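You operate a simulated robot arm through the tools that you are given. There is no shell and no other tool. Be economical: measure what you need, move in short steps, check, and stop when the job is done.

The job below is to be done with a simulated two-armed robot. You get a single attempt, and the scene is never put back.

JOB
Take the red paint pad and leave it on the middle of the blue-backed bench. Put the 50 white filter cartridge from the top of the long grey bench on the top of the wash bench and the 25 white filter cartridge on the middle shelf of the stock rack. Put the grease tin from the top of the long grey bench on the steel panel there. Take the orange torque driver and leave it on top of the orange cover. Take the green seal on the deck of the rinse tank and put it away on the top of the grey hood. Take the 5 m clean cartridge from the deck of the rinse tank and put it on the white label card there. Do these in any order.

It is judged by the outcome, as a careful person would: the job done as asked, and still so three seconds after it is handed in. It fails if anything else is knocked over, pushed out of place, dropped, spilled or broken. Lids that push on must go on centred and level and be pressed home; caps that screw on are set level and turned clockwise until they are tight.

ROBOT AND FRAMES
Two 7-joint arms with three-finger grippers on one trunk, on a base that drives. Base frame: it is fixed to the floor where the robot stands at the start and does not move with it; the origin is under the middle of the robot, x ahead of it, y to its left, z up; the surface under the hand at the start is at about z = 0.75. Readings come in m, rad, newtons and seconds.
The left shoulder is at the start at [0.07, 0.146, 1.138], the right one opposite. With the tool pointing down near the work surface each hand reaches from about 0.26 to 0.68 m from the robot's upright axis, wherever it stands, measured 20 degrees to its own side. Places, roughly: clean cartridge [-5.5, -1.75, 1]; grease tin [0.25, 0.75, 0.75]; green seal (4x4x2 cm) [-5.3, -1.9, 0.9]; label card [-5.5, -2, 1]; middle of the blue-backed bench (29x22 cm) [-1.04, -0.5, 0.84]; middle shelf of the stock rack [1.7, -1.6, 0.7]; orange cover [-2.75, -2.25, 0.75]; orange torque driver [-1, -0.25, 1]; red paint pad (5x6x4 cm) [0.5, -0.1, 0.8]; steel panel [0.5, 1, 0.75]; top of the grey hood [-5.9, 3, 1]; top of the wash bench [-2.9, -2.2, 0.8]; white filter cartridge [0.5, 0.75, 0.75]. Payload 2.2 kg a hand.
The tool frame of a hand sits at the grasp point between the pads (the TCP): z along the fingers, y along the line on which they close. The tips reach 0.028 m beyond it. Largest opening 0.102 m; the body of the gripper starts 0.071 m behind the TCP.
Orientation is told as [roll, pitch, yaw] about the base's x, y, z axes, in that order, counted from this pose: with the fingers straight down and closing along the base's y, the tool's x points along the base's -x, its y along +y and its z along -z.

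CONTROLS
- The arms move only by the tool servo_tool. It takes "left_commands", "right_commands" or both (then of equal length, played together; a hand with none holds still); each is a list of rows, each a list of 7 numbers: the shift along the base's x, y, z in units of 25 mm (1.0 is 25 mm), then the turn, a rotation vector about the base's x, y, z in units of 6 degrees (1.0 is 6 degrees), then the gripper command, from -1 (fully open) to 1 (shut), values between in proportion. In form: [[x, y, z, ax, ay, az, claw], ...]. A call has 1 to 12 rows; each row shifts and turns the commanded pose from where the row before left it. A call with a number of a shift or a turn outside -1 to 1 is refused whole. A row lasts 0.2 s, in which the tool goes at most 0.05 m and 0.15 rad; a call with a longer step from one row to the next is refused whole, and so is a gripper value outside its range. Where a pose cannot be reached the arm comes as near as it can. A force on the tool above 40 N (or 10 N above the force at the start of the call, whichever is more), or a blocked arm, ends the call early, and 0.2 s more pass. The fingers move at their own pace and stop on an object; they squeeze with about 26 N. The grip force told is the motor's: it shows also when the fingers shut on nothing. Time passes only in rows, and 0.2 s behind the last, so rows that do not move let the fingers close. It gives the time, the measured TCP pose, the force on the tool (base axes), the opening and the grip force at its end, in the units of the frame above (readings bear some noise), with the torque about the TCP (base axes, N m) and any sound that the robot's microphone picked up.
- Cameras (640 x 400 px; columns grow to the right, rows downward): "scene" is now at [0.0826, -0.0518, 1.3326]; the picture's right is [-0.78, -0.63, 0.00], its down [-0.55, 0.68, -0.48] and it looks along [0.30, -0.38, -0.88] (base axes); focal length 214 px, centre (320, 200). "left" rides on the left gripper at [0.072, 0.038, -0.086] in its tool frame; the picture's right is [-0.47, 0.89, 0.00], its down [-0.60, -0.32, -0.73] and it looks along [-0.65, -0.34, 0.68] (tool axes); focal length 256 px, centre (320, 200). "right" rides on the right gripper at [0.069, 0.044, -0.086] in its tool frame; the picture's right is [-0.53, 0.85, 0.00], its down [-0.58, -0.36, -0.73] and it looks along [-0.62, -0.39, 0.68] (tool axes); focal length 256 px, centre (320, 200). There is no depth. A picture from a camera that has moved, and an enlarged one, comes with that camera's place and axes in the base frame and with its lens. The place of the scene camera against the robot may be out by one fixed shift of up to 0.012 m in any direction.
- get_image(camera): a new picture of that camera. The clock stands still meanwhile.
- move_column(by): slides the trunk up (or, below 0, down) by that many m; the arms and the scene camera ride with it, the base frame stays. It gives what a move gives, with no picture.
- steer(legs): drives the robot by 1 to 6 legs, each [ahead, left, turn to the left] in m, m and rad, along the robot's own axes; the way and the turn of a leg run together, so that a leg with both is an arc; at most 1.5 m and 3.142 rad a leg. The arms and the cameras ride along, it lands a little off, and it stops where it bumps. It gives what a move gives.
- pan_tilt(pan, tilt): turns the head with the scene camera to pan (to the left, within 1.501 rad either way) and tilt (down, from -0.506 to 1.204), counted from straight ahead of the robot. It gives what a move gives.
- zoom(camera, box): a new picture of the part [left, top, right, bottom] of that camera's present view, enlarged. The clock stands still meanwhile.
- hand_in(): hands the job in; it is judged then, once.

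Work in short steps. Places have to be worked out from the pictures, the camera data and where the tool is seen: move nearer, look again, correct. Check each grasp and each placing, and mend what went wrong. You have 207 turns and 194 pictures in all, those below and enlarged ones among them. Open the grippers and draw the arms clear of the work before you hand the job in, unless the task says otherwise; then end with one line.

The tools are called after "Call:" as name(argument=value, ...) on one line, values as JSON. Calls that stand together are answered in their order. servo_tool: Moves the arms, as the interface text tells. Its arguments: {"type":"object","properties":{"left_commands":{"type":"array","items":{"type":"array","items":{"type":"number"}}},"right_commands":{"type":"array","items":{"type":"array","items":{"type":"number"}}}},"required":[]} The other tools are called the same way: move_column (by) slides the trunk up or down; steer (legs) drives the base; pan_tilt (pan, tilt) turns the head that bears the scene camera; get_image (camera) takes a picture; zoom (camera, box) takes an enlarged picture of a part of a camera's view; hand_in () hands the job in.

At the start:

```text
time_s: 0.0
left_eef_pos: [0.3346, 0.3439, 1.0834]
left_tool_rot: [-0.001, -0.001, 0.001]
left_force: [0.1, 0.2, -0.1]
left_torque: [-0.01, 0.0, 0.02]
left_gripper_width: 0.102
left_gripper_force: 0.0
right_eef_pos: [0.4702, 0.0788, 1.1454]
right_tool_rot: [0.0, 0.0, -0.003]
right_force: [-1.0, 0.0, -0.9]
right_torque: [-0.02, 0.03, 0.0]
right_gripper_width: 0.1022
right_gripper_force: 0.0
trunk travel left (down, up): [-0.675, 0.265]
robot x, y, heading: [-0.0001, -0.0034, 0.003]
head pan, tilt: [-0.895, 1.066]
```

scene: 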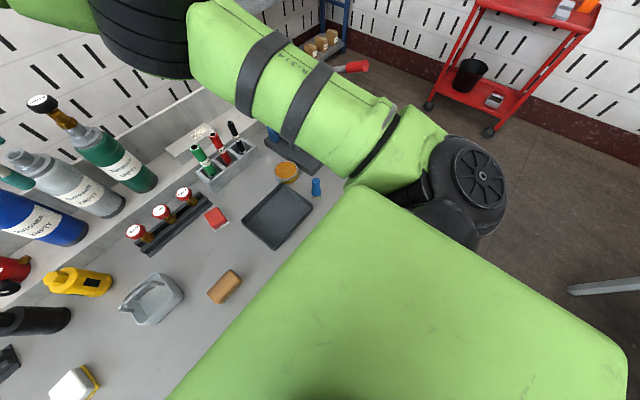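
right: 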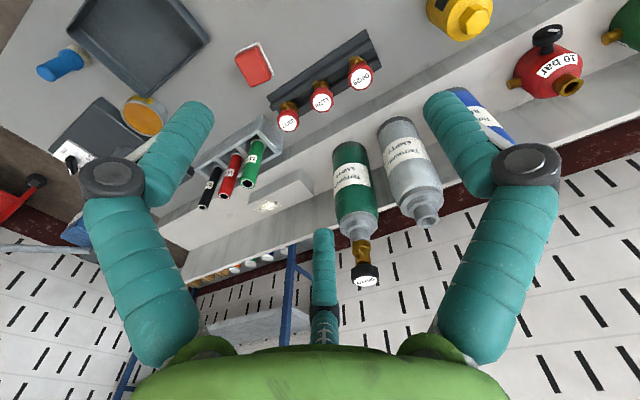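
left: 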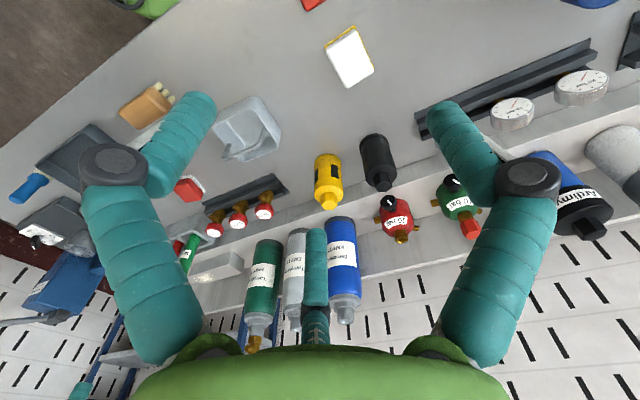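

I start by looking over the long grey bench with the head turned left and ahead.

Call:
pan_tilt(pan=0.9, tilt=0.7)

Call:
get_image(camera="scene")

Call:
pan_tilt(pan=0.0, tilt=0.8)

Call:
get_image(camera="scene")

```text
time_s: 1.8
left_eef_pos: [0.3335, 0.3441, 1.0844]
left_tool_rot: [-0.001, 0.0, 0.002]
left_force: [0.3, -0.7, 0.2]
left_torque: [-0.03, 0.01, -0.01]
left_gripper_width: 0.1016
left_gripper_force: 0.1
right_eef_pos: [0.4699, 0.078, 1.1459]
right_tool_rot: [0.0, -0.001, -0.002]
right_force: [0.2, 1.1, 0.0]
right_torque: [0.0, -0.01, 0.0]
right_gripper_width: 0.1022
right_gripper_force: 0.0
trunk travel left (down, up): [-0.675, 0.265]
robot x, y, heading: [-0.002, -0.0013, -0.001]
head pan, tilt: [0.901, 0.7]
```

```text
190 pictures are left
camera scene: at [0.0945, 0.0657, 1.3604], right [0.78, -0.62, 0.0], down [-0.4, -0.5, -0.76], along [0.48, 0.6, -0.64], focal length 214 px, centre (320, 200)
```

scene: 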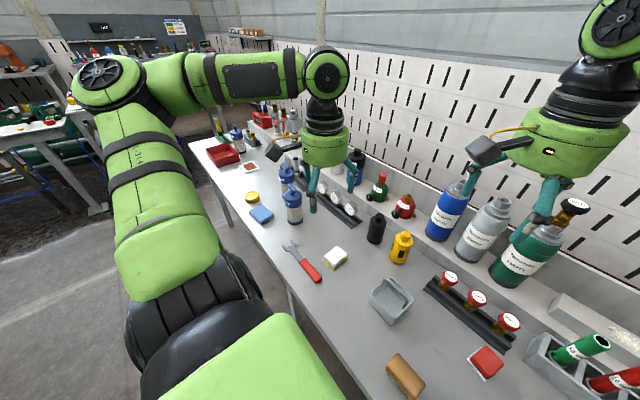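

```text
time_s: 3.0
left_eef_pos: [0.3344, 0.3432, 1.0837]
left_tool_rot: [-0.001, 0.0, 0.002]
left_force: [-0.4, 0.4, -0.2]
left_torque: [0.0, 0.0, -0.01]
left_gripper_width: 0.1022
left_gripper_force: 0.1
right_eef_pos: [0.4716, 0.0774, 1.1457]
right_tool_rot: [-0.001, -0.001, -0.003]
right_force: [-0.3, 0.1, 0.9]
right_torque: [0.01, 0.02, 0.01]
right_gripper_width: 0.1017
right_gripper_force: 0.1
trunk travel left (down, up): [-0.675, 0.265]
robot x, y, heading: [-0.0032, -0.0033, -0.003]
head pan, tilt: [0.0, 0.799]
```

```text
189 pictures are left
camera scene: at [0.1224, -0.0007, 1.3522], right [0.0, -1.0, 0.0], down [-0.72, 0.0, -0.7], along [0.7, 0.0, -0.72], focal length 214 px, centre (320, 200)
```

scene: 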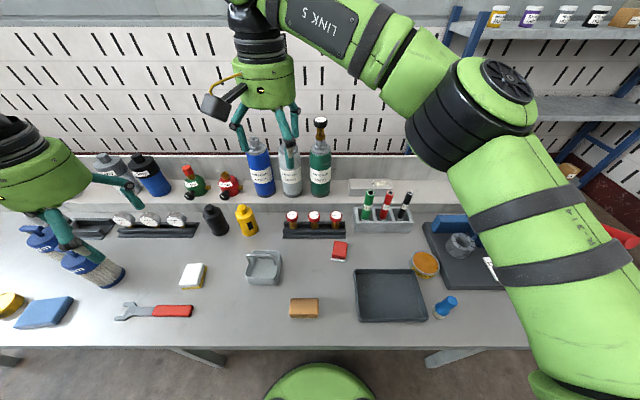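

The pad is near [0.47, -0.06]. The filter cartridges are to the left, so I zoom on the bench there to read labels.

Call:
pan_tilt(pan=0.95, tilt=0.5)

Call:
zoom(camera="scene", box=[180, 120, 420, 270])

Call:
pan_tilt(pan=-1.5, tilt=0.3)

Call:
get_image(camera="scene")

Call:
pan_tilt(pan=1.5, tilt=0.2)

Call:
get_image(camera="scene")

```text
time_s: 4.2
left_eef_pos: [0.334, 0.3437, 1.0834]
left_tool_rot: [0.0, 0.0, 0.002]
left_force: [0.4, 0.3, 0.0]
left_torque: [-0.01, 0.02, -0.03]
left_gripper_width: 0.1019
left_gripper_force: 0.1
right_eef_pos: [0.4696, 0.077, 1.1462]
right_tool_rot: [-0.002, 0.0, -0.001]
right_force: [0.8, -0.4, -0.2]
right_torque: [0.0, 0.0, -0.01]
right_gripper_width: 0.1019
right_gripper_force: 0.0
trunk travel left (down, up): [-0.675, 0.265]
robot x, y, heading: [0.0004, -0.0008, 0.001]
head pan, tilt: [0.949, 0.499]
```

```text
2.67 times, centred on (300, 195) of scene
camera zoom: at [0.0948, 0.0731, 1.3781], right [0.81, -0.58, 0.0], down [-0.28, -0.39, -0.88], along [0.51, 0.71, -0.48], focal length 572 px, centre (373, 213)
```

zoom: 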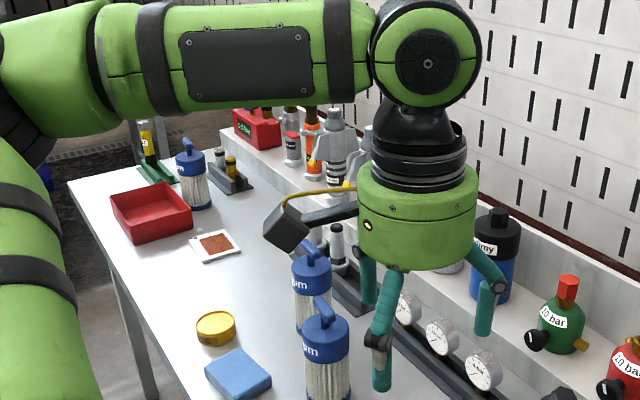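

```text
time_s: 6.5
left_eef_pos: [0.3342, 0.3438, 1.0841]
left_tool_rot: [0.0, 0.001, 0.003]
left_force: [-0.3, -0.5, -0.9]
left_torque: [0.02, -0.01, 0.0]
left_gripper_width: 0.1018
left_gripper_force: 0.2
right_eef_pos: [0.4704, 0.0781, 1.1464]
right_tool_rot: [0.0, 0.0, -0.001]
right_force: [-1.0, 0.1, -0.3]
right_torque: [0.0, 0.02, -0.02]
right_gripper_width: 0.1021
right_gripper_force: 0.1
trunk travel left (down, up): [-0.675, 0.265]
robot x, y, heading: [-0.0015, 0.0006, -0.007]
head pan, tilt: [-1.499, 0.3]
```

```text
187 pictures are left
camera scene: at [0.0484, -0.0939, 1.3966], right [-1.0, -0.07, 0.0], down [-0.02, 0.29, -0.96], along [0.07, -0.95, -0.3], focal length 214 px, centre (320, 200)
```

scene: 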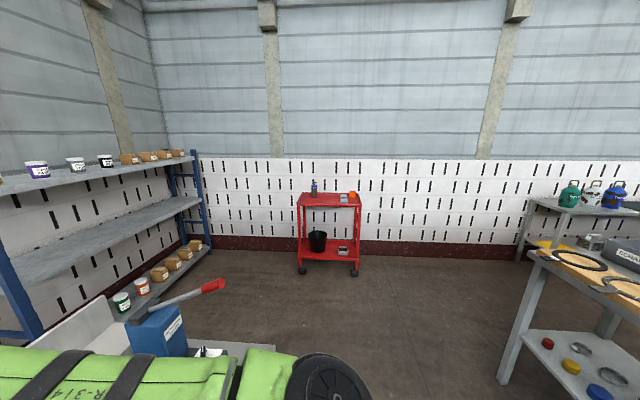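

```text
time_s: 9.1
left_eef_pos: [0.3333, 0.3441, 1.0844]
left_tool_rot: [0.001, -0.002, 0.003]
left_force: [0.4, 0.1, -0.6]
left_torque: [-0.03, 0.01, 0.01]
left_gripper_width: 0.1023
left_gripper_force: 0.0
right_eef_pos: [0.4703, 0.0791, 1.1459]
right_tool_rot: [-0.001, 0.0, -0.002]
right_force: [-0.4, 0.2, 0.9]
right_torque: [-0.01, 0.02, -0.03]
right_gripper_width: 0.1021
right_gripper_force: 0.0
trunk travel left (down, up): [-0.675, 0.265]
robot x, y, heading: [-0.0001, 0.0002, 0.0]
head pan, tilt: [1.499, 0.201]
```

```text
186 pictures are left
camera scene: at [0.0484, 0.0921, 1.4059], right [1.0, -0.07, 0.0], down [-0.01, -0.2, -0.98], along [0.07, 0.98, -0.2], focal length 214 px, centre (320, 200)
```

scene: 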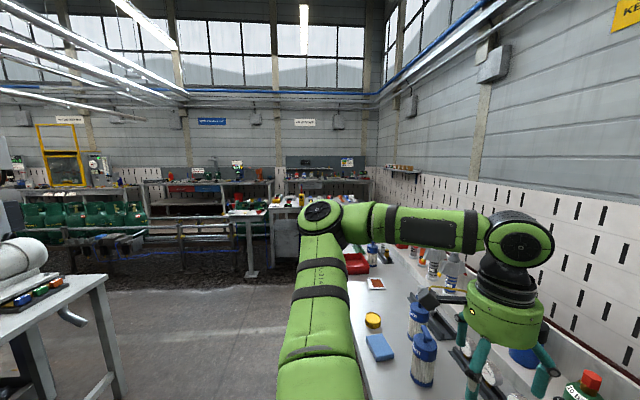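

Yellow tin near [0.3, 0.8], three blue-capped cartridges (two near y≈0.75, one far), and something like a panel near [0.42, 1.08]. I drive 0.65 m left and look closely.

Call:
steer(legs=[[0, 0.65, 0]])

Call:
pan_tilt(pan=0.5, tilt=0.8)

Call:
get_image(camera="scene")

Call:
get_image(camera="left")

Call:
get_image(camera="right")

```text
time_s: 11.8
left_eef_pos: [0.3182, 0.7585, 1.0835]
left_tool_rot: [0.0, -0.001, -0.005]
left_force: [0.0, 0.5, -0.6]
left_torque: [0.0, -0.01, -0.01]
left_gripper_width: 0.1023
left_gripper_force: 0.0
right_eef_pos: [0.4532, 0.4907, 1.1456]
right_tool_rot: [0.0, 0.0, -0.01]
right_force: [0.3, -0.6, 0.5]
right_torque: [-0.01, -0.02, 0.01]
right_gripper_width: 0.1018
right_gripper_force: 0.1
trunk travel left (down, up): [-0.675, 0.265]
robot x, y, heading: [-0.0164, 0.4153, -0.003]
head pan, tilt: [1.499, 0.201]
stopped in leg 1: the robot was blocked; the commanded pose is now the measured one
```

```text
time_s: 13.1
left_eef_pos: [0.3187, 0.7572, 1.0837]
left_tool_rot: [-0.001, 0.001, -0.006]
left_force: [0.8, -0.4, 0.9]
left_torque: [0.0, -0.01, -0.03]
left_gripper_width: 0.1019
left_gripper_force: 0.0
right_eef_pos: [0.4539, 0.4907, 1.1468]
right_tool_rot: [-0.001, 0.0, -0.009]
right_force: [-0.3, 0.2, 0.8]
right_torque: [-0.02, 0.02, -0.02]
right_gripper_width: 0.1023
right_gripper_force: 0.0
trunk travel left (down, up): [-0.675, 0.265]
robot x, y, heading: [-0.0217, 0.4151, -0.004]
head pan, tilt: [0.499, 0.799]
```

```text
185 pictures are left
camera scene: at [0.0949, 0.4528, 1.3522], right [0.47, -0.88, 0.0], down [-0.63, -0.34, -0.7], along [0.61, 0.33, -0.72], focal length 214 px, centre (320, 200)
```

scene: 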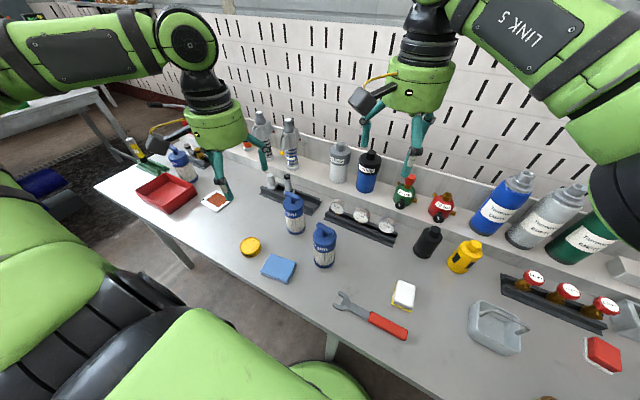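

```text
184 pictures are left
camera left: at [0.2462, 0.7955, 1.1704], right [0.47, 0.88, 0.0], down [0.6, -0.32, 0.73], along [0.65, -0.34, -0.68], focal length 256 px, centre (320, 200)
```

left: 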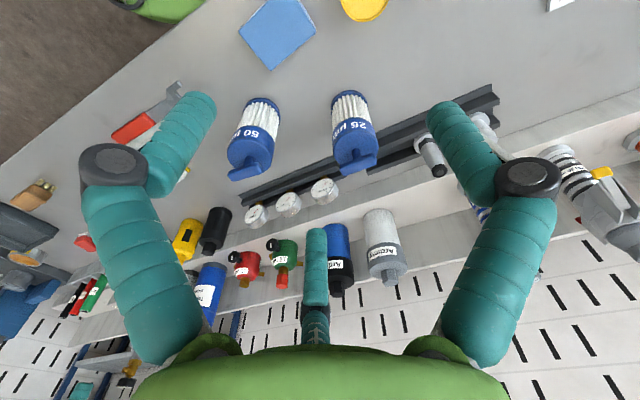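

```text
183 pictures are left
camera right: at [0.3858, 0.5345, 1.2324], right [0.54, 0.84, 0.0], down [0.57, -0.37, 0.73], along [0.61, -0.4, -0.68], focal length 256 px, centre (320, 200)
```

right: 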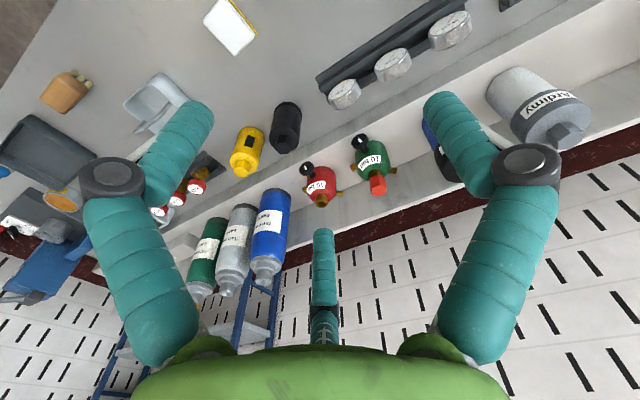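

Readable: "50" is the near-right cartridge (~[0.40,0.61]), "25" the left one (~[0.46,0.755]). The drive was blocked at y=0.415; I check what blocks on the left and zoom the panel.

Call:
zoom(camera="scene", box=[100, 120, 340, 270])

Call:
pan_tilt(pan=1.4, tilt=1.0)

Call:
get_image(camera="scene")

```text
2.67 times, centred on (220, 195) of scene
camera zoom: at [0.0949, 0.4528, 1.3522], right [0.47, -0.88, 0.0], down [-0.63, -0.34, -0.7], along [0.61, 0.33, -0.72], focal length 572 px, centre (587, 213)
```

zoom: 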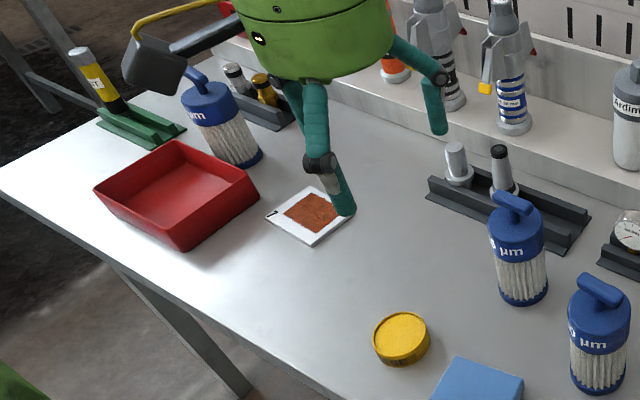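

```text
time_s: 14.3
left_eef_pos: [0.3176, 0.7583, 1.085]
left_tool_rot: [0.0, -0.001, -0.006]
left_force: [0.2, -0.5, -0.2]
left_torque: [0.01, 0.01, -0.01]
left_gripper_width: 0.1019
left_gripper_force: 0.1
right_eef_pos: [0.4523, 0.4886, 1.1458]
right_tool_rot: [0.001, 0.0, -0.008]
right_force: [0.4, 0.2, 1.1]
right_torque: [-0.01, -0.02, 0.03]
right_gripper_width: 0.1022
right_gripper_force: 0.0
trunk travel left (down, up): [-0.675, 0.265]
robot x, y, heading: [-0.0166, 0.4144, -0.004]
head pan, tilt: [1.4, 1.0]
```

```text
181 pictures are left
camera scene: at [0.0362, 0.4828, 1.3371], right [0.98, -0.18, 0.0], down [-0.15, -0.83, -0.54], along [0.1, 0.53, -0.84], focal length 214 px, centre (320, 200)
```

scene: 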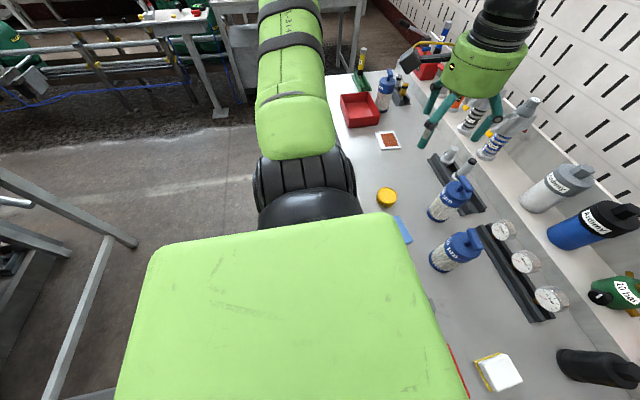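

The floor on the left is clear, so the block was likely a bench leg; the rust-coloured square panel at about [0.41,1.08] is the only panel. I back off 0.15 m, then go left, then forward a bit.

Call:
steer(legs=[[-0.12, 0, 0], [0, 0.4, 0]])

Call:
get_image(camera="left")

Call:
pan_tilt(pan=0.3, tilt=0.95)

Call:
get_image(camera="scene")

```text
time_s: 17.6
left_eef_pos: [0.1966, 1.1549, 1.0843]
left_tool_rot: [0.002, -0.001, 0.001]
left_force: [0.0, -0.3, 0.0]
left_torque: [0.03, 0.03, 0.06]
left_gripper_width: 0.1017
left_gripper_force: 0.0
right_eef_pos: [0.3342, 0.8872, 1.146]
right_tool_rot: [0.004, -0.001, -0.001]
right_force: [0.3, -0.6, 0.1]
right_torque: [0.04, 0.02, 0.04]
right_gripper_width: 0.1018
right_gripper_force: 0.1
trunk travel left (down, up): [-0.675, 0.265]
robot x, y, heading: [-0.1333, 0.8118, -0.002]
head pan, tilt: [1.4, 1.0]
```

```text
180 pictures are left
camera left: at [0.1249, 1.1907, 1.1709], right [0.46, 0.89, 0.0], down [0.6, -0.32, 0.73], along [0.65, -0.34, -0.68], focal length 256 px, centre (320, 200)
```

left: 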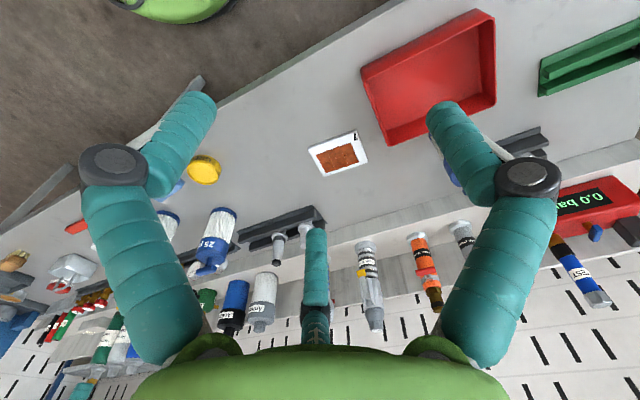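

```text
time_s: 19.0
left_eef_pos: [0.1982, 1.1535, 1.0844]
left_tool_rot: [-0.001, -0.004, 0.002]
left_force: [-0.1, 0.4, -0.3]
left_torque: [-0.01, 0.0, 0.0]
left_gripper_width: 0.1016
left_gripper_force: 0.0
right_eef_pos: [0.3346, 0.8889, 1.1461]
right_tool_rot: [-0.001, 0.0, -0.004]
right_force: [0.8, 0.3, -0.1]
right_torque: [-0.01, 0.04, 0.01]
right_gripper_width: 0.102
right_gripper_force: 0.1
trunk travel left (down, up): [-0.675, 0.265]
robot x, y, heading: [-0.1357, 0.8122, 0.005]
head pan, tilt: [0.3, 0.949]
```

```text
179 pictures are left
camera scene: at [-0.0257, 0.831, 1.3407], right [0.3, -0.95, 0.0], down [-0.78, -0.24, -0.58], along [0.56, 0.17, -0.81], focal length 214 px, centre (320, 200)
```

scene: 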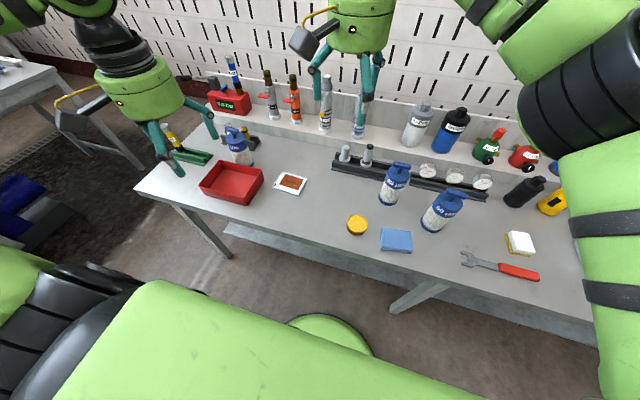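

Panel ≈ [0.422,1.076], tin ≈ [0.315,0.818]. Left hand goes above the tin while the right hand clears to the right.

Call:
servo_tool(left_commands=[[0.3, -1, 0, 0, 0, 0, -1], [0.3, -1, 0, 0, 0, 0, -1], [0.3, -1, 0, 0, 0, 0, -1], [0.4, -1, 0, 0, 0, 0, -1], [0.4, -1, 0, 0, 0, 0, -1], [0.4, -1, -0.3, 0, 0, 0, -1], [0.4, -1, -0.5, 0, 0, 0, -1], [0.4, -1, -0.6, 0, 0, 0, -1], [0.4, -1, -0.6, 0, 0, 0, -1], [0.4, -1, -0.6, 0, 0, 0, -1], [0.4, -1, -0.6, 0, 0, 0, -1], [0.4, -1, -0.6, 0, 0, 0, -1]], right_commands=[[0, -1, 0, 0, 0, 0, -1], [0, -1, 0, 0, 0, 0, -1], [0, -1, 0, 0, 0, 0, -1], [0, -1, 0, 0, 0, 0, -1], [0, -1, 0, 0, 0, 0, -1], [0, -1, 0, 0, 0, 0, -1], [0, -1, 0, 0, 0, 0, -1], [0, -1, 0, 0, 0, 0, -1], [0, -1, 0, 0, 0, 0, -1], [0, -1, 0, 0, 0, 0, -1], [0, -1, 0, 0, 0, 0, -1], [0, -1, 0, 0, 0, 0, -1]])

Call:
get_image(camera="left")

```text
time_s: 21.6
left_eef_pos: [0.2878, 0.9067, 0.9941]
left_tool_rot: [0.0, -0.003, 0.0]
left_force: [0.7, -0.3, 0.0]
left_torque: [0.01, -0.01, 0.0]
left_gripper_width: 0.1018
left_gripper_force: 0.1
left hand out of reach, approached as far as the arm can: row 10, 11, 12
right_eef_pos: [0.3338, 0.5855, 1.1451]
right_tool_rot: [0.001, -0.001, -0.002]
right_force: [-0.3, 0.4, 0.1]
right_torque: [0.0, 0.01, 0.0]
right_gripper_width: 0.1022
right_gripper_force: 0.0
trunk travel left (down, up): [-0.675, 0.265]
robot x, y, heading: [-0.1341, 0.8077, 0.003]
head pan, tilt: [0.3, 0.949]
```

```text
178 pictures are left
camera left: at [0.2158, 0.9448, 1.0806], right [0.46, 0.89, 0.0], down [0.6, -0.32, 0.73], along [0.65, -0.34, -0.68], focal length 256 px, centre (320, 200)
```

left: 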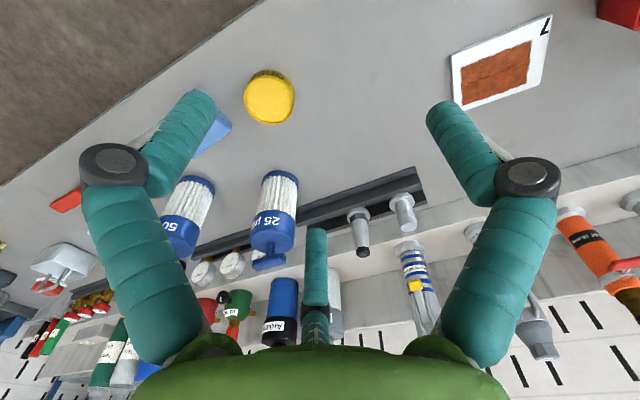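

The left hand cannot reach inward past ~13° left, so I shift the base right 0.15 and slightly ahead. Tin refined to [0.315,0.822].

Call:
steer(legs=[[0, -0.15, 0], [0.04, 0, 0]])

Call:
get_image(camera="left")

```text
time_s: 23.4
left_eef_pos: [0.324, 0.7613, 0.9952]
left_tool_rot: [-0.001, -0.006, -0.002]
left_force: [-0.9, 0.4, -0.4]
left_torque: [-0.05, -0.06, 0.02]
left_gripper_width: 0.1021
left_gripper_force: 0.2
right_eef_pos: [0.3685, 0.4374, 1.1481]
right_tool_rot: [-0.002, -0.001, -0.003]
right_force: [-0.3, -0.5, -0.2]
right_torque: [-0.02, -0.06, -0.01]
right_gripper_width: 0.1019
right_gripper_force: 0.1
trunk travel left (down, up): [-0.675, 0.265]
robot x, y, heading: [-0.0987, 0.6613, -0.006]
head pan, tilt: [0.3, 0.949]
```

```text
177 pictures are left
camera left: at [0.2513, 0.7972, 1.0819], right [0.47, 0.88, 0.0], down [0.6, -0.32, 0.74], along [0.65, -0.34, -0.68], focal length 256 px, centre (320, 200)
```

left: 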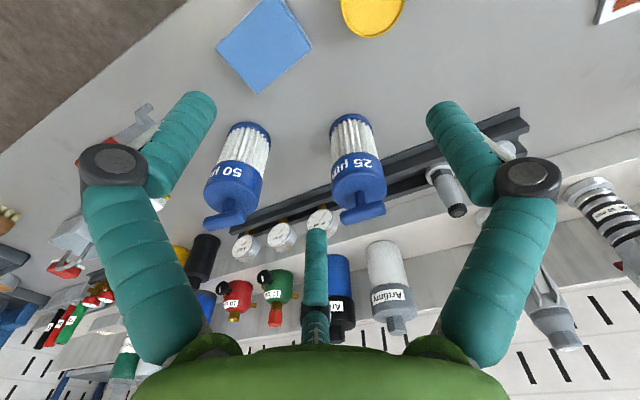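

Cloth corner at y≈0.745; with TCP at y=0.825 the open finger's outside stays at 0.764. I move over the tin and down to z≈0.83, then look.

Call:
servo_tool(left_commands=[[-0.12, 0.86, 0, 0, 0, 0, -1], [-0.12, 0.86, 0, 0, 0, 0, -1], [-0.12, 0.84, 0, 0, 0, 0, -1], [0, 0, -1, 0, 0, 0, -1], [0, 0, -1, 0, 0, 0, -1], [0, 0, -1, 0, 0, 0, -1], [0, 0, -1, 0, 0, 0, -1], [0, 0, -1, 0, 0, 0, -1], [0, 0, -1, 0, 0, 0, -1], [0, 0, 0, 0, 0, 0, -1]])

Call:
get_image(camera="left")

Call:
zoom(camera="scene", box=[220, 150, 380, 250])

```text
time_s: 25.6
left_eef_pos: [0.317, 0.8219, 0.8447]
left_tool_rot: [-0.002, 0.0, -0.003]
left_force: [1.1, 0.4, -0.4]
left_torque: [0.0, 0.04, 0.03]
left_gripper_width: 0.1021
left_gripper_force: 0.0
right_eef_pos: [0.3721, 0.4366, 1.1464]
right_tool_rot: [0.0, 0.001, -0.003]
right_force: [0.0, -0.9, 0.5]
right_torque: [0.03, 0.01, -0.02]
right_gripper_width: 0.102
right_gripper_force: 0.1
trunk travel left (down, up): [-0.675, 0.265]
robot x, y, heading: [-0.0928, 0.664, -0.003]
head pan, tilt: [0.3, 0.949]
```

```text
176 pictures are left
camera left: at [0.2453, 0.8596, 0.9303], right [0.47, 0.88, 0.0], down [0.6, -0.32, 0.73], along [0.65, -0.34, -0.68], focal length 256 px, centre (320, 200)
```

left: 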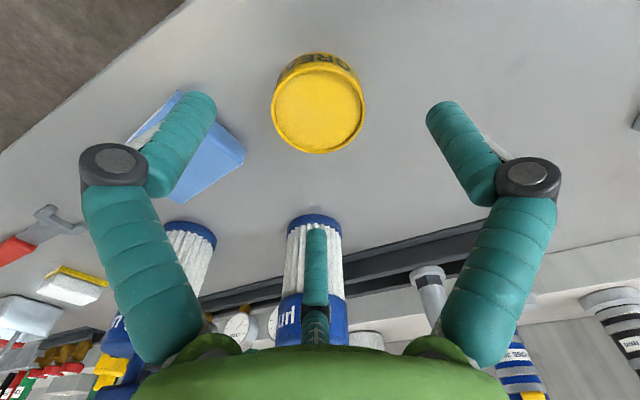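

```text
4.00 times, centred on (300, 200) of scene
camera zoom: at [0.0129, 0.6813, 1.3407], right [0.29, -0.96, 0.0], down [-0.78, -0.24, -0.58], along [0.56, 0.17, -0.81], focal length 858 px, centre (400, 200)
```

zoom: 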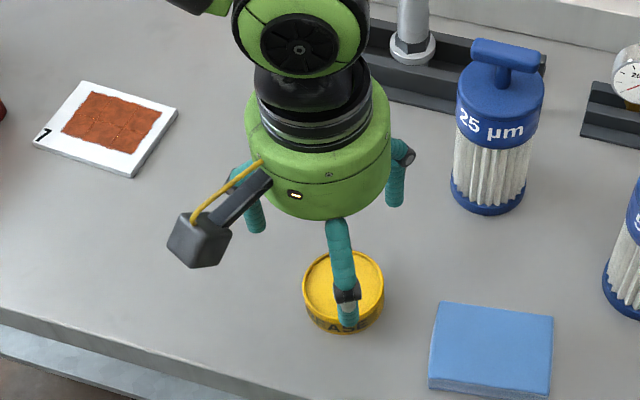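

The hand visually has three fingers around the TCP; all clear the tin and cloth. Tin centred at [0.313,0.825]; I descend to z≈0.784 and close.

Call:
servo_tool(left_commands=[[-0.1, 0.1, -1, 0, 0, 0, -1], [0, 0, -1, 0, 0, 0, -1], [0, 0, -0.43, 0, 0, 0, -1], [0, 0, 0, 0, 0, 0, -1]])

Call:
get_image(camera="left")

```text
time_s: 26.6
left_eef_pos: [0.3042, 0.8475, 0.807]
left_tool_rot: [-0.004, -0.003, -0.003]
left_force: [-0.5, 0.3, 0.0]
left_torque: [0.0, 0.0, 0.05]
left_gripper_width: 0.102
left_gripper_force: 0.0
left hand out of reach, approached as far as the arm can: row 1, 2, 3
right_eef_pos: [0.3718, 0.4364, 1.1468]
right_tool_rot: [0.001, -0.001, -0.004]
right_force: [-0.2, -0.8, -0.1]
right_torque: [0.02, -0.02, 0.0]
right_gripper_width: 0.1019
right_gripper_force: 0.1
trunk travel left (down, up): [-0.675, 0.265]
robot x, y, heading: [-0.0955, 0.6631, -0.002]
head pan, tilt: [0.3, 0.949]
```

```text
174 pictures are left
camera left: at [0.2326, 0.8848, 0.8931], right [0.47, 0.88, 0.0], down [0.6, -0.32, 0.73], along [0.65, -0.34, -0.68], focal length 256 px, centre (320, 200)
```

left: 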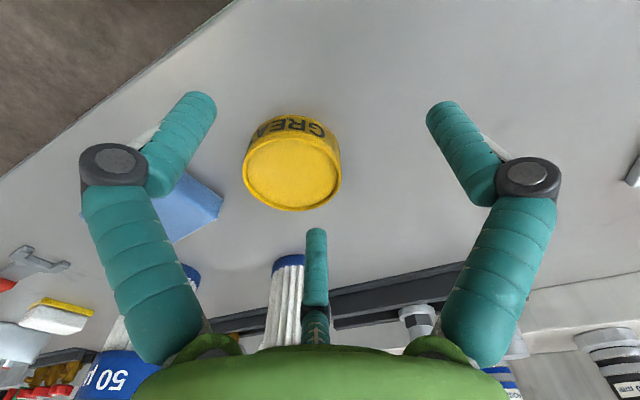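

The arm hits its limit there (drifted 25 mm). I raise the hand and shift the base right and back a bit so the tin sits farther to the left side.

Call:
servo_tool(left_commands=[[0, 0, 1, 0, 0, 0, -1], [0, 0, 1, 0, 0, 0, -1], [0, 0, 1, 0, 0, 0, -1]])

Call:
steer(legs=[[-0.06, -0.1, 0]])

Call:
servo_tool(left_commands=[[0.8, 0.6, 0, 0, 0, 0, -1], [0.8, 0.6, 0, 0, 0, 0, -1], [0.8, 0.6, 0, 0, 0, 0, -1]])

```text
time_s: 27.4
left_eef_pos: [0.3031, 0.8474, 0.8825]
left_tool_rot: [-0.002, -0.002, -0.002]
left_force: [-0.2, -0.3, 0.5]
left_torque: [0.0, -0.02, 0.0]
left_gripper_width: 0.1021
left_gripper_force: 0.0
right_eef_pos: [0.3714, 0.4362, 1.146]
right_tool_rot: [0.001, 0.0, -0.004]
right_force: [-0.1, 0.5, 0.5]
right_torque: [0.0, -0.03, 0.01]
right_gripper_width: 0.102
right_gripper_force: 0.0
trunk travel left (down, up): [-0.675, 0.265]
robot x, y, heading: [-0.0999, 0.6621, -0.004]
head pan, tilt: [0.3, 0.949]
```

```text
time_s: 28.6
left_eef_pos: [0.2443, 0.7487, 0.8815]
left_tool_rot: [-0.002, 0.0, 0.002]
left_force: [-0.2, 0.2, 0.2]
left_torque: [-0.01, -0.02, 0.0]
left_gripper_width: 0.102
left_gripper_force: 0.1
right_eef_pos: [0.3141, 0.3376, 1.1469]
right_tool_rot: [-0.002, 0.001, -0.001]
right_force: [1.5, 0.4, -0.2]
right_torque: [-0.02, 0.03, -0.02]
right_gripper_width: 0.1021
right_gripper_force: 0.1
trunk travel left (down, up): [-0.675, 0.265]
robot x, y, heading: [-0.156, 0.5573, -0.001]
head pan, tilt: [0.3, 0.949]
```

```text
time_s: 29.4
left_eef_pos: [0.3047, 0.7916, 0.8804]
left_tool_rot: [-0.002, -0.002, 0.0]
left_force: [-0.1, 0.3, 0.1]
left_torque: [0.0, 0.0, 0.0]
left_gripper_width: 0.102
left_gripper_force: 0.1
right_eef_pos: [0.3137, 0.3375, 1.1462]
right_tool_rot: [0.001, 0.0, -0.002]
right_force: [0.1, 0.0, -0.6]
right_torque: [0.04, -0.01, 0.01]
right_gripper_width: 0.1017
right_gripper_force: 0.1
trunk travel left (down, up): [-0.675, 0.265]
robot x, y, heading: [-0.1584, 0.5627, 0.003]
head pan, tilt: [0.3, 0.949]
```

Now to the tin: first align, then descend.

Call:
servo_tool(left_commands=[[0.2, 0.65, 0, 0, 0, 0, -1], [0.2, 0.62, 0, 0, 0, 0, -1], [0, 0, -1, 0, 0, 0, -1], [0, 0, -1, 0, 0, 0, -1], [0, 0, -1, 0, 0, 0, -1], [0, 0, -0.85, 0, 0, 0, -1], [0, 0, 0, 0, 0, 0, -1]])

Call:
get_image(camera="left")

```text
time_s: 31.0
left_eef_pos: [0.3093, 0.8259, 0.7905]
left_tool_rot: [-0.002, -0.005, 0.0]
left_force: [-0.4, 0.5, -0.3]
left_torque: [0.02, -0.02, -0.01]
left_gripper_width: 0.102
left_gripper_force: 0.1
left hand out of reach, approached as far as the arm can: row 6
right_eef_pos: [0.3125, 0.3368, 1.1477]
right_tool_rot: [0.0, 0.002, -0.001]
right_force: [0.4, -0.5, -1.3]
right_torque: [-0.03, 0.01, 0.01]
right_gripper_width: 0.1022
right_gripper_force: 0.1
trunk travel left (down, up): [-0.675, 0.265]
robot x, y, heading: [-0.1569, 0.562, 0.002]
head pan, tilt: [0.3, 0.949]
```

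```text
173 pictures are left
camera left: at [0.2378, 0.8628, 0.8768], right [0.46, 0.89, 0.0], down [0.6, -0.31, 0.73], along [0.65, -0.34, -0.68], focal length 256 px, centre (320, 200)
```

left: 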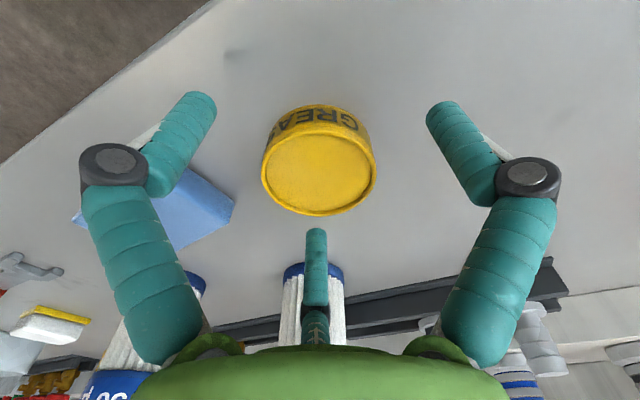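

Lid top seems at z≈0.77, tips at 0.7625. I lower the column 6 mm and close gently.

Call:
move_column(by=-0.006)

Call:
servo_tool(left_commands=[[0, 0, 0, 0, 0, 0, 1], [0, 0, 0, 0, 0, 0, 1], [0, 0, 0, 0, 0, 0, 1]])

Call:
get_image(camera="left")

```text
time_s: 31.6
left_eef_pos: [0.3116, 0.8239, 0.7848]
left_tool_rot: [-0.001, -0.005, 0.001]
left_force: [1.0, 0.4, -1.0]
left_torque: [0.0, -0.02, 0.01]
left_gripper_width: 0.102
left_gripper_force: 0.0
right_eef_pos: [0.3123, 0.3374, 1.1402]
right_tool_rot: [0.001, 0.0, -0.002]
right_force: [0.2, -0.6, 0.0]
right_torque: [-0.02, -0.01, 0.0]
right_gripper_width: 0.1018
right_gripper_force: 0.0
trunk travel left (down, up): [-0.669, 0.271]
robot x, y, heading: [-0.1552, 0.5598, 0.001]
head pan, tilt: [0.3, 0.949]
```

```text
time_s: 32.4
left_eef_pos: [0.3114, 0.8242, 0.7874]
left_tool_rot: [-0.001, -0.009, 0.003]
left_force: [6.9, 0.4, 13.6]
left_torque: [0.05, -0.17, 0.01]
left_gripper_width: 0.0599
left_gripper_force: 26.3
right_eef_pos: [0.3127, 0.336, 1.1407]
right_tool_rot: [0.0, -0.003, -0.001]
right_force: [0.6, 0.0, -0.1]
right_torque: [-0.03, 0.03, 0.0]
right_gripper_width: 0.102
right_gripper_force: 0.0
trunk travel left (down, up): [-0.669, 0.271]
robot x, y, heading: [-0.1569, 0.5601, -0.001]
head pan, tilt: [0.3, 0.949]
```

```text
172 pictures are left
camera left: at [0.2393, 0.8614, 0.8725], right [0.46, 0.89, 0.0], down [0.6, -0.32, 0.74], along [0.65, -0.34, -0.68], focal length 256 px, centre (320, 200)
```

left: 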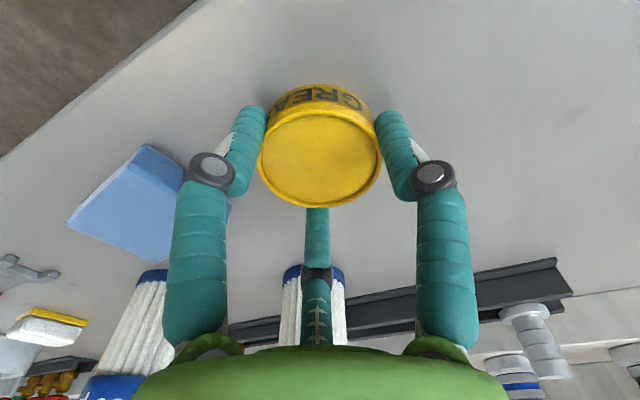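

Tin gripped (width 0.060). I lift it and drive left toward the panel.

Call:
servo_tool(left_commands=[[0, 0, 0.5, 0, 0, 0, 1], [0, 0, 1, 0, 0, 0, 1], [0, 0, 1, 0, 0, 0, 1], [0, 0, 1, 0, 0, 0, 1]])

Call:
steer(legs=[[0.06, 0.25, 0]])

Call:
get_image(camera="left")

```text
time_s: 33.4
left_eef_pos: [0.3093, 0.8262, 0.8726]
left_tool_rot: [-0.002, -0.002, 0.003]
left_force: [-0.3, -0.4, -2.9]
left_torque: [-0.01, 0.0, 0.0]
left_gripper_width: 0.0594
left_gripper_force: 26.0
right_eef_pos: [0.313, 0.3359, 1.14]
right_tool_rot: [-0.001, 0.001, -0.002]
right_force: [0.3, 0.5, -0.1]
right_torque: [0.0, 0.02, -0.01]
right_gripper_width: 0.1019
right_gripper_force: 0.1
trunk travel left (down, up): [-0.669, 0.271]
robot x, y, heading: [-0.1584, 0.5561, -0.002]
head pan, tilt: [0.3, 0.949]
```

```text
time_s: 35.2
left_eef_pos: [0.3717, 1.0716, 0.8725]
left_tool_rot: [-0.002, -0.003, -0.004]
left_force: [0.2, -0.3, -3.2]
left_torque: [0.06, 0.0, -0.02]
left_gripper_width: 0.0596
left_gripper_force: 26.1
right_eef_pos: [0.3725, 0.5837, 1.1408]
right_tool_rot: [0.003, 0.0, -0.008]
right_force: [-0.3, -0.3, -0.4]
right_torque: [0.0, 0.01, 0.01]
right_gripper_width: 0.1022
right_gripper_force: 0.0
trunk travel left (down, up): [-0.669, 0.271]
robot x, y, heading: [-0.0951, 0.806, -0.005]
head pan, tilt: [0.3, 0.949]
```

```text
171 pictures are left
camera left: at [0.2989, 1.1101, 0.9591], right [0.47, 0.88, 0.0], down [0.6, -0.32, 0.73], along [0.65, -0.34, -0.68], focal length 256 px, centre (320, 200)
```

left: 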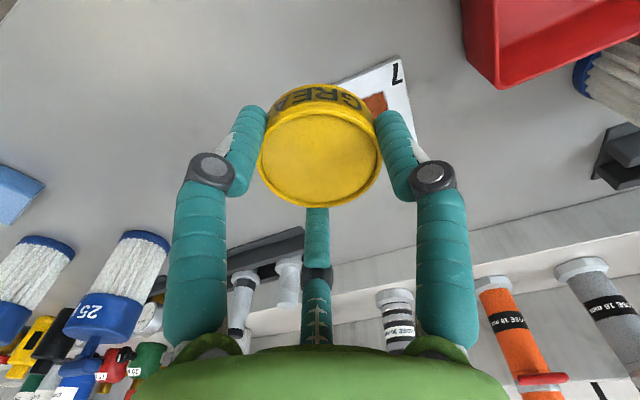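

Tin held, panel just ahead-right as computed. I move over the panel center and lower to just above it.

Call:
servo_tool(left_commands=[[1, 0.18, 0, 0, 0, 0, 1], [1, 0, 0, 0, 0, 0, 1], [0, 0, -1, 0, 0, 0, 1], [0, 0, -1, 0, 0, 0, 1], [0, 0, 0, 0, 0, 0, 1]])

Call:
get_image(camera="left")

Call:
pan_tilt(pan=0.6, tilt=0.95)

Call:
zoom(camera="scene", box=[240, 120, 400, 220])

```text
time_s: 36.5
left_eef_pos: [0.4198, 1.0774, 0.8245]
left_tool_rot: [-0.003, -0.004, -0.005]
left_force: [-0.5, -0.4, -2.3]
left_torque: [0.01, -0.01, -0.03]
left_gripper_width: 0.0595
left_gripper_force: 25.7
right_eef_pos: [0.372, 0.5842, 1.1397]
right_tool_rot: [0.0, 0.0, -0.006]
right_force: [-0.6, -0.7, -0.4]
right_torque: [0.06, -0.01, -0.02]
right_gripper_width: 0.1019
right_gripper_force: 0.0
trunk travel left (down, up): [-0.669, 0.271]
robot x, y, heading: [-0.0955, 0.8053, -0.005]
head pan, tilt: [0.3, 0.949]
```

```text
170 pictures are left
camera left: at [0.3476, 1.1153, 0.9105], right [0.47, 0.88, 0.0], down [0.6, -0.32, 0.73], along [0.65, -0.34, -0.68], focal length 256 px, centre (320, 200)
```

left: 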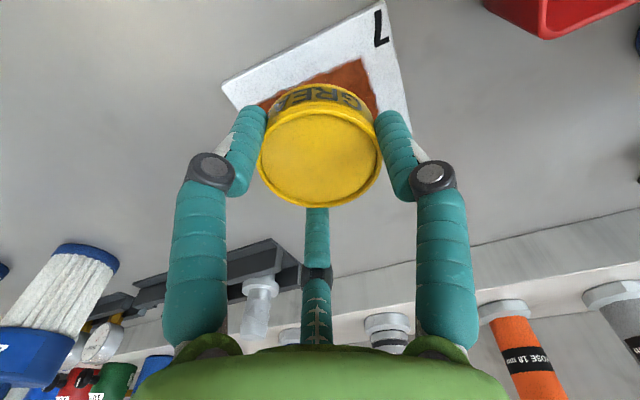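

```text
time_s: 37.2
left_eef_pos: [0.4202, 1.0772, 0.8251]
left_tool_rot: [-0.002, -0.003, -0.003]
left_force: [-0.3, 1.0, -3.6]
left_torque: [0.0, -0.02, 0.04]
left_gripper_width: 0.0595
left_gripper_force: 25.9
right_eef_pos: [0.3733, 0.5848, 1.1404]
right_tool_rot: [0.0, -0.001, -0.007]
right_force: [0.4, 0.2, -0.3]
right_torque: [0.02, -0.02, 0.0]
right_gripper_width: 0.1021
right_gripper_force: 0.1
trunk travel left (down, up): [-0.669, 0.271]
robot x, y, heading: [-0.0984, 0.8096, -0.0]
head pan, tilt: [0.6, 0.949]
```

```text
4.00 times, centred on (320, 170) of scene
camera zoom: at [0.0054, 0.8499, 1.3346], right [0.56, -0.83, 0.0], down [-0.67, -0.46, -0.58], along [0.48, 0.33, -0.81], focal length 858 px, centre (320, 320)
```

zoom: 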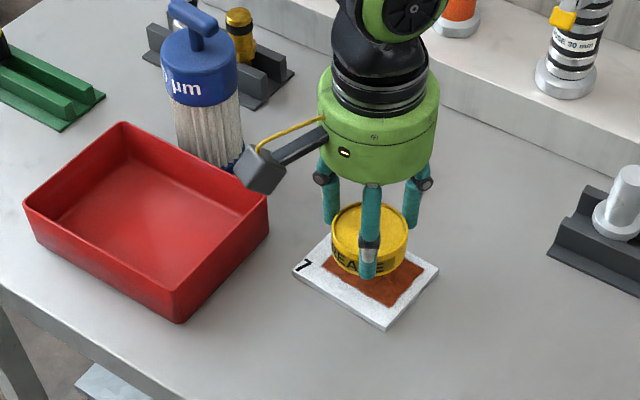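

The tin is over the panel's centre within a few mm. I lower until slight contact.

Call:
servo_tool(left_commands=[[0, 0, -0.6, 0, 0, 0, 1], [0, 0, -0.5, 0, 0, 0, 1], [0, 0, -0.12, 0, 0, 0, 1], [0, 0, 0, 0, 0, 0, 1]])

Call:
servo_tool(left_commands=[[0, 0, -0.1, 0, 0, 0, 1], [0, 0, 0, 0, 0, 0, 1]])

Call:
get_image(camera="left")

```text
time_s: 38.2
left_eef_pos: [0.4061, 1.0855, 0.8068]
left_tool_rot: [-0.001, -0.004, -0.004]
left_force: [0.0, 0.4, -3.5]
left_torque: [-0.04, 0.01, 0.0]
left_gripper_width: 0.0596
left_gripper_force: 26.0
left hand out of reach, approached as far as the arm can: row 1, 2
right_eef_pos: [0.3738, 0.5855, 1.1404]
right_tool_rot: [-0.001, 0.002, -0.008]
right_force: [-0.5, 0.5, -0.1]
right_torque: [0.01, 0.0, -0.01]
right_gripper_width: 0.102
right_gripper_force: 0.1
trunk travel left (down, up): [-0.669, 0.271]
robot x, y, heading: [-0.0967, 0.8091, -0.007]
head pan, tilt: [0.6, 0.949]
```

```text
time_s: 38.9
left_eef_pos: [0.405, 1.0855, 0.8049]
left_tool_rot: [0.0, -0.004, -0.005]
left_force: [0.1, 0.4, -3.8]
left_torque: [0.01, 0.0, -0.05]
left_gripper_width: 0.0598
left_gripper_force: 25.7
left hand out of reach, approached as far as the arm can: row 1
right_eef_pos: [0.3723, 0.5838, 1.1398]
right_tool_rot: [0.0, 0.0, -0.006]
right_force: [0.7, 0.9, -0.7]
right_torque: [0.03, 0.02, 0.01]
right_gripper_width: 0.1022
right_gripper_force: 0.1
trunk travel left (down, up): [-0.669, 0.271]
robot x, y, heading: [-0.0965, 0.8087, -0.006]
head pan, tilt: [0.6, 0.949]
```

```text
168 pictures are left
camera left: at [0.3331, 1.1235, 0.8914], right [0.47, 0.88, 0.0], down [0.6, -0.32, 0.73], along [0.65, -0.34, -0.68], focal length 256 px, centre (320, 200)
```

left: 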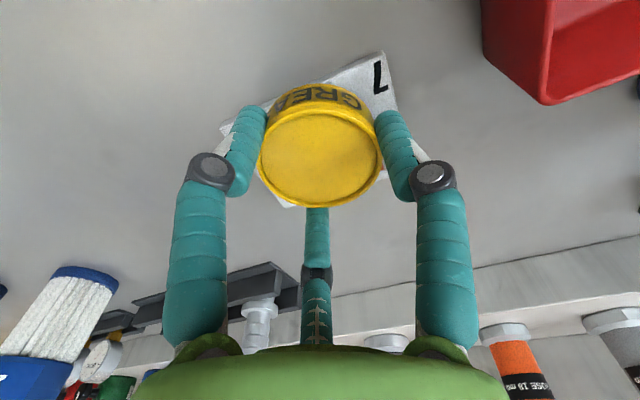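

The arm is at a limit when low; I lift the hand and lower the column 0.12 m so that the shoulder geometry is easier, then retry.

Call:
servo_tool(left_commands=[[0, 0, 1, 0, 0, 0, 1], [0, 0, 1, 0, 0, 0, 1], [0, 0, 1, 0, 0, 0, 1], [0, 0, 1, 0, 0, 0, 1], [0.4, -0.3, 1, 0, 0, 0, 1], [0.4, 0, 1, 0, 0, 0, 1]])

Call:
move_column(by=-0.12)

Call:
get_image(camera="left")

Call:
get_image(camera="scene")

```text
time_s: 40.2
left_eef_pos: [0.4237, 1.0787, 0.9559]
left_tool_rot: [-0.001, -0.001, -0.006]
left_force: [0.8, -1.5, -3.1]
left_torque: [-0.02, 0.01, 0.01]
left_gripper_width: 0.0596
left_gripper_force: 25.8
right_eef_pos: [0.373, 0.5842, 1.1396]
right_tool_rot: [0.001, -0.001, -0.006]
right_force: [-0.2, -0.2, -0.1]
right_torque: [0.0, 0.02, 0.02]
right_gripper_width: 0.1021
right_gripper_force: 0.0
trunk travel left (down, up): [-0.669, 0.271]
robot x, y, heading: [-0.0975, 0.8089, 0.005]
head pan, tilt: [0.6, 0.949]
```

```text
time_s: 41.8
left_eef_pos: [0.4246, 1.0785, 0.8363]
left_tool_rot: [-0.002, -0.002, -0.003]
left_force: [-0.6, 0.4, -3.3]
left_torque: [0.03, 0.02, -0.03]
left_gripper_width: 0.0597
left_gripper_force: 26.3
right_eef_pos: [0.3724, 0.5841, 1.0199]
right_tool_rot: [0.001, 0.001, -0.008]
right_force: [0.2, -0.3, 0.6]
right_torque: [0.01, -0.04, -0.02]
right_gripper_width: 0.1019
right_gripper_force: 0.1
trunk travel left (down, up): [-0.549, 0.391]
robot x, y, heading: [-0.0961, 0.8075, -0.005]
head pan, tilt: [0.6, 0.949]
```

```text
167 pictures are left
camera left: at [0.353, 1.1162, 0.9224], right [0.47, 0.88, 0.0], down [0.6, -0.32, 0.73], along [0.65, -0.34, -0.68], focal length 256 px, centre (320, 200)
```

left: 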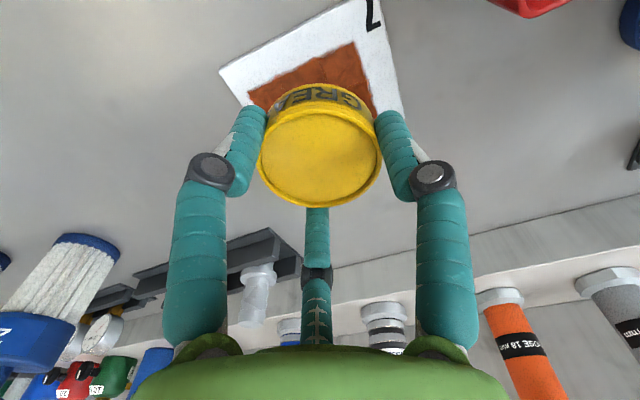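

```text
166 pictures are left
camera scene: at [0.005, 0.8499, 1.2147], right [0.56, -0.83, 0.0], down [-0.67, -0.46, -0.58], along [0.48, 0.33, -0.81], focal length 214 px, centre (320, 200)
```

scene: 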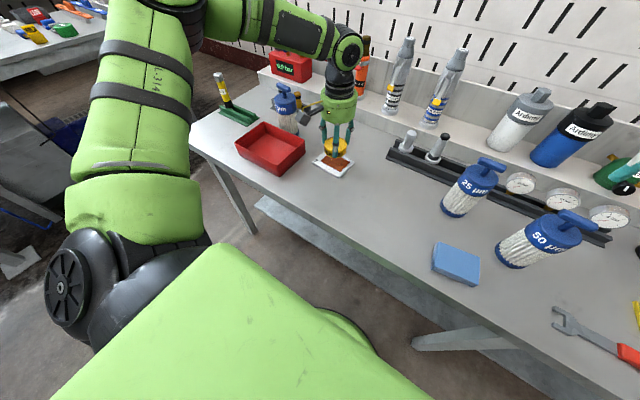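

Current TCP [0.425,1.079] matches the panel centre. Lowering now.

Call:
servo_tool(left_commands=[[0, 0, -0.6, 0, 0, 0, 1], [0, 0, -0.6, 0, 0, 0, 1], [0, 0, -0.5, 0, 0, 0, 1], [0, 0, -0.08, 0, 0, 0, 1], [0, 0, 0, 0, 0, 0, 1]])

```text
time_s: 43.0
left_eef_pos: [0.4244, 1.0787, 0.794]
left_tool_rot: [-0.003, -0.009, -0.004]
left_force: [0.9, 3.8, 15.9]
left_torque: [0.08, 0.19, 0.0]
left_gripper_width: 0.0598
left_gripper_force: 25.5
right_eef_pos: [0.3709, 0.5841, 1.0226]
right_tool_rot: [0.003, -0.003, -0.006]
right_force: [-0.7, -0.9, 0.6]
right_torque: [0.01, 0.02, 0.0]
right_gripper_width: 0.1017
right_gripper_force: 0.1
trunk travel left (down, up): [-0.549, 0.391]
robot x, y, heading: [-0.0962, 0.8077, -0.004]
head pan, tilt: [0.6, 0.949]
```

Contact (≈19 N change) at z 0.794, so the tin sits on the panel. I ease up slightly, open, and rise.

Call:
servo_tool(left_commands=[[0, 0, 0.06, 0, 0, 0, 0.6], [0, 0, 0, 0, 0, 0, 0.0], [0, 0, 0, 0, 0, 0, -0.6], [0, 0, 0, 0, 0, 0, -0.8], [0, 0, 0.8, 0, 0, 0, -0.8], [0, 0, 1, 0, 0, 0, -0.8], [0, 0, 1, 0, 0, 0, -0.8], [0, 0, 1, 0, 0, 0, -0.8]])

Call:
get_image(camera="left")

```text
time_s: 44.8
left_eef_pos: [0.4235, 1.0788, 0.8891]
left_tool_rot: [-0.001, -0.001, -0.004]
left_force: [-0.4, -0.4, -0.4]
left_torque: [0.0, 0.0, 0.03]
left_gripper_width: 0.092
left_gripper_force: 0.0
right_eef_pos: [0.3718, 0.5842, 1.0207]
right_tool_rot: [0.002, 0.0, -0.008]
right_force: [-0.1, 0.4, -0.2]
right_torque: [0.03, -0.01, 0.0]
right_gripper_width: 0.1022
right_gripper_force: 0.0
trunk travel left (down, up): [-0.549, 0.391]
robot x, y, heading: [-0.0959, 0.8125, -0.001]
head pan, tilt: [0.6, 0.949]
```

```text
165 pictures are left
camera left: at [0.3521, 1.1161, 0.9755], right [0.47, 0.88, 0.0], down [0.6, -0.32, 0.73], along [0.65, -0.34, -0.68], focal length 256 px, centre (320, 200)
```

left: 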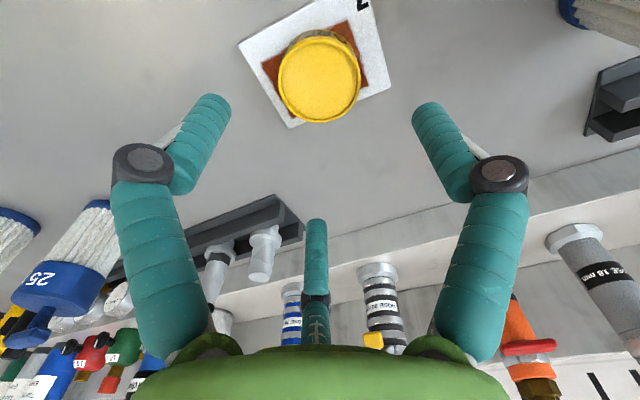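

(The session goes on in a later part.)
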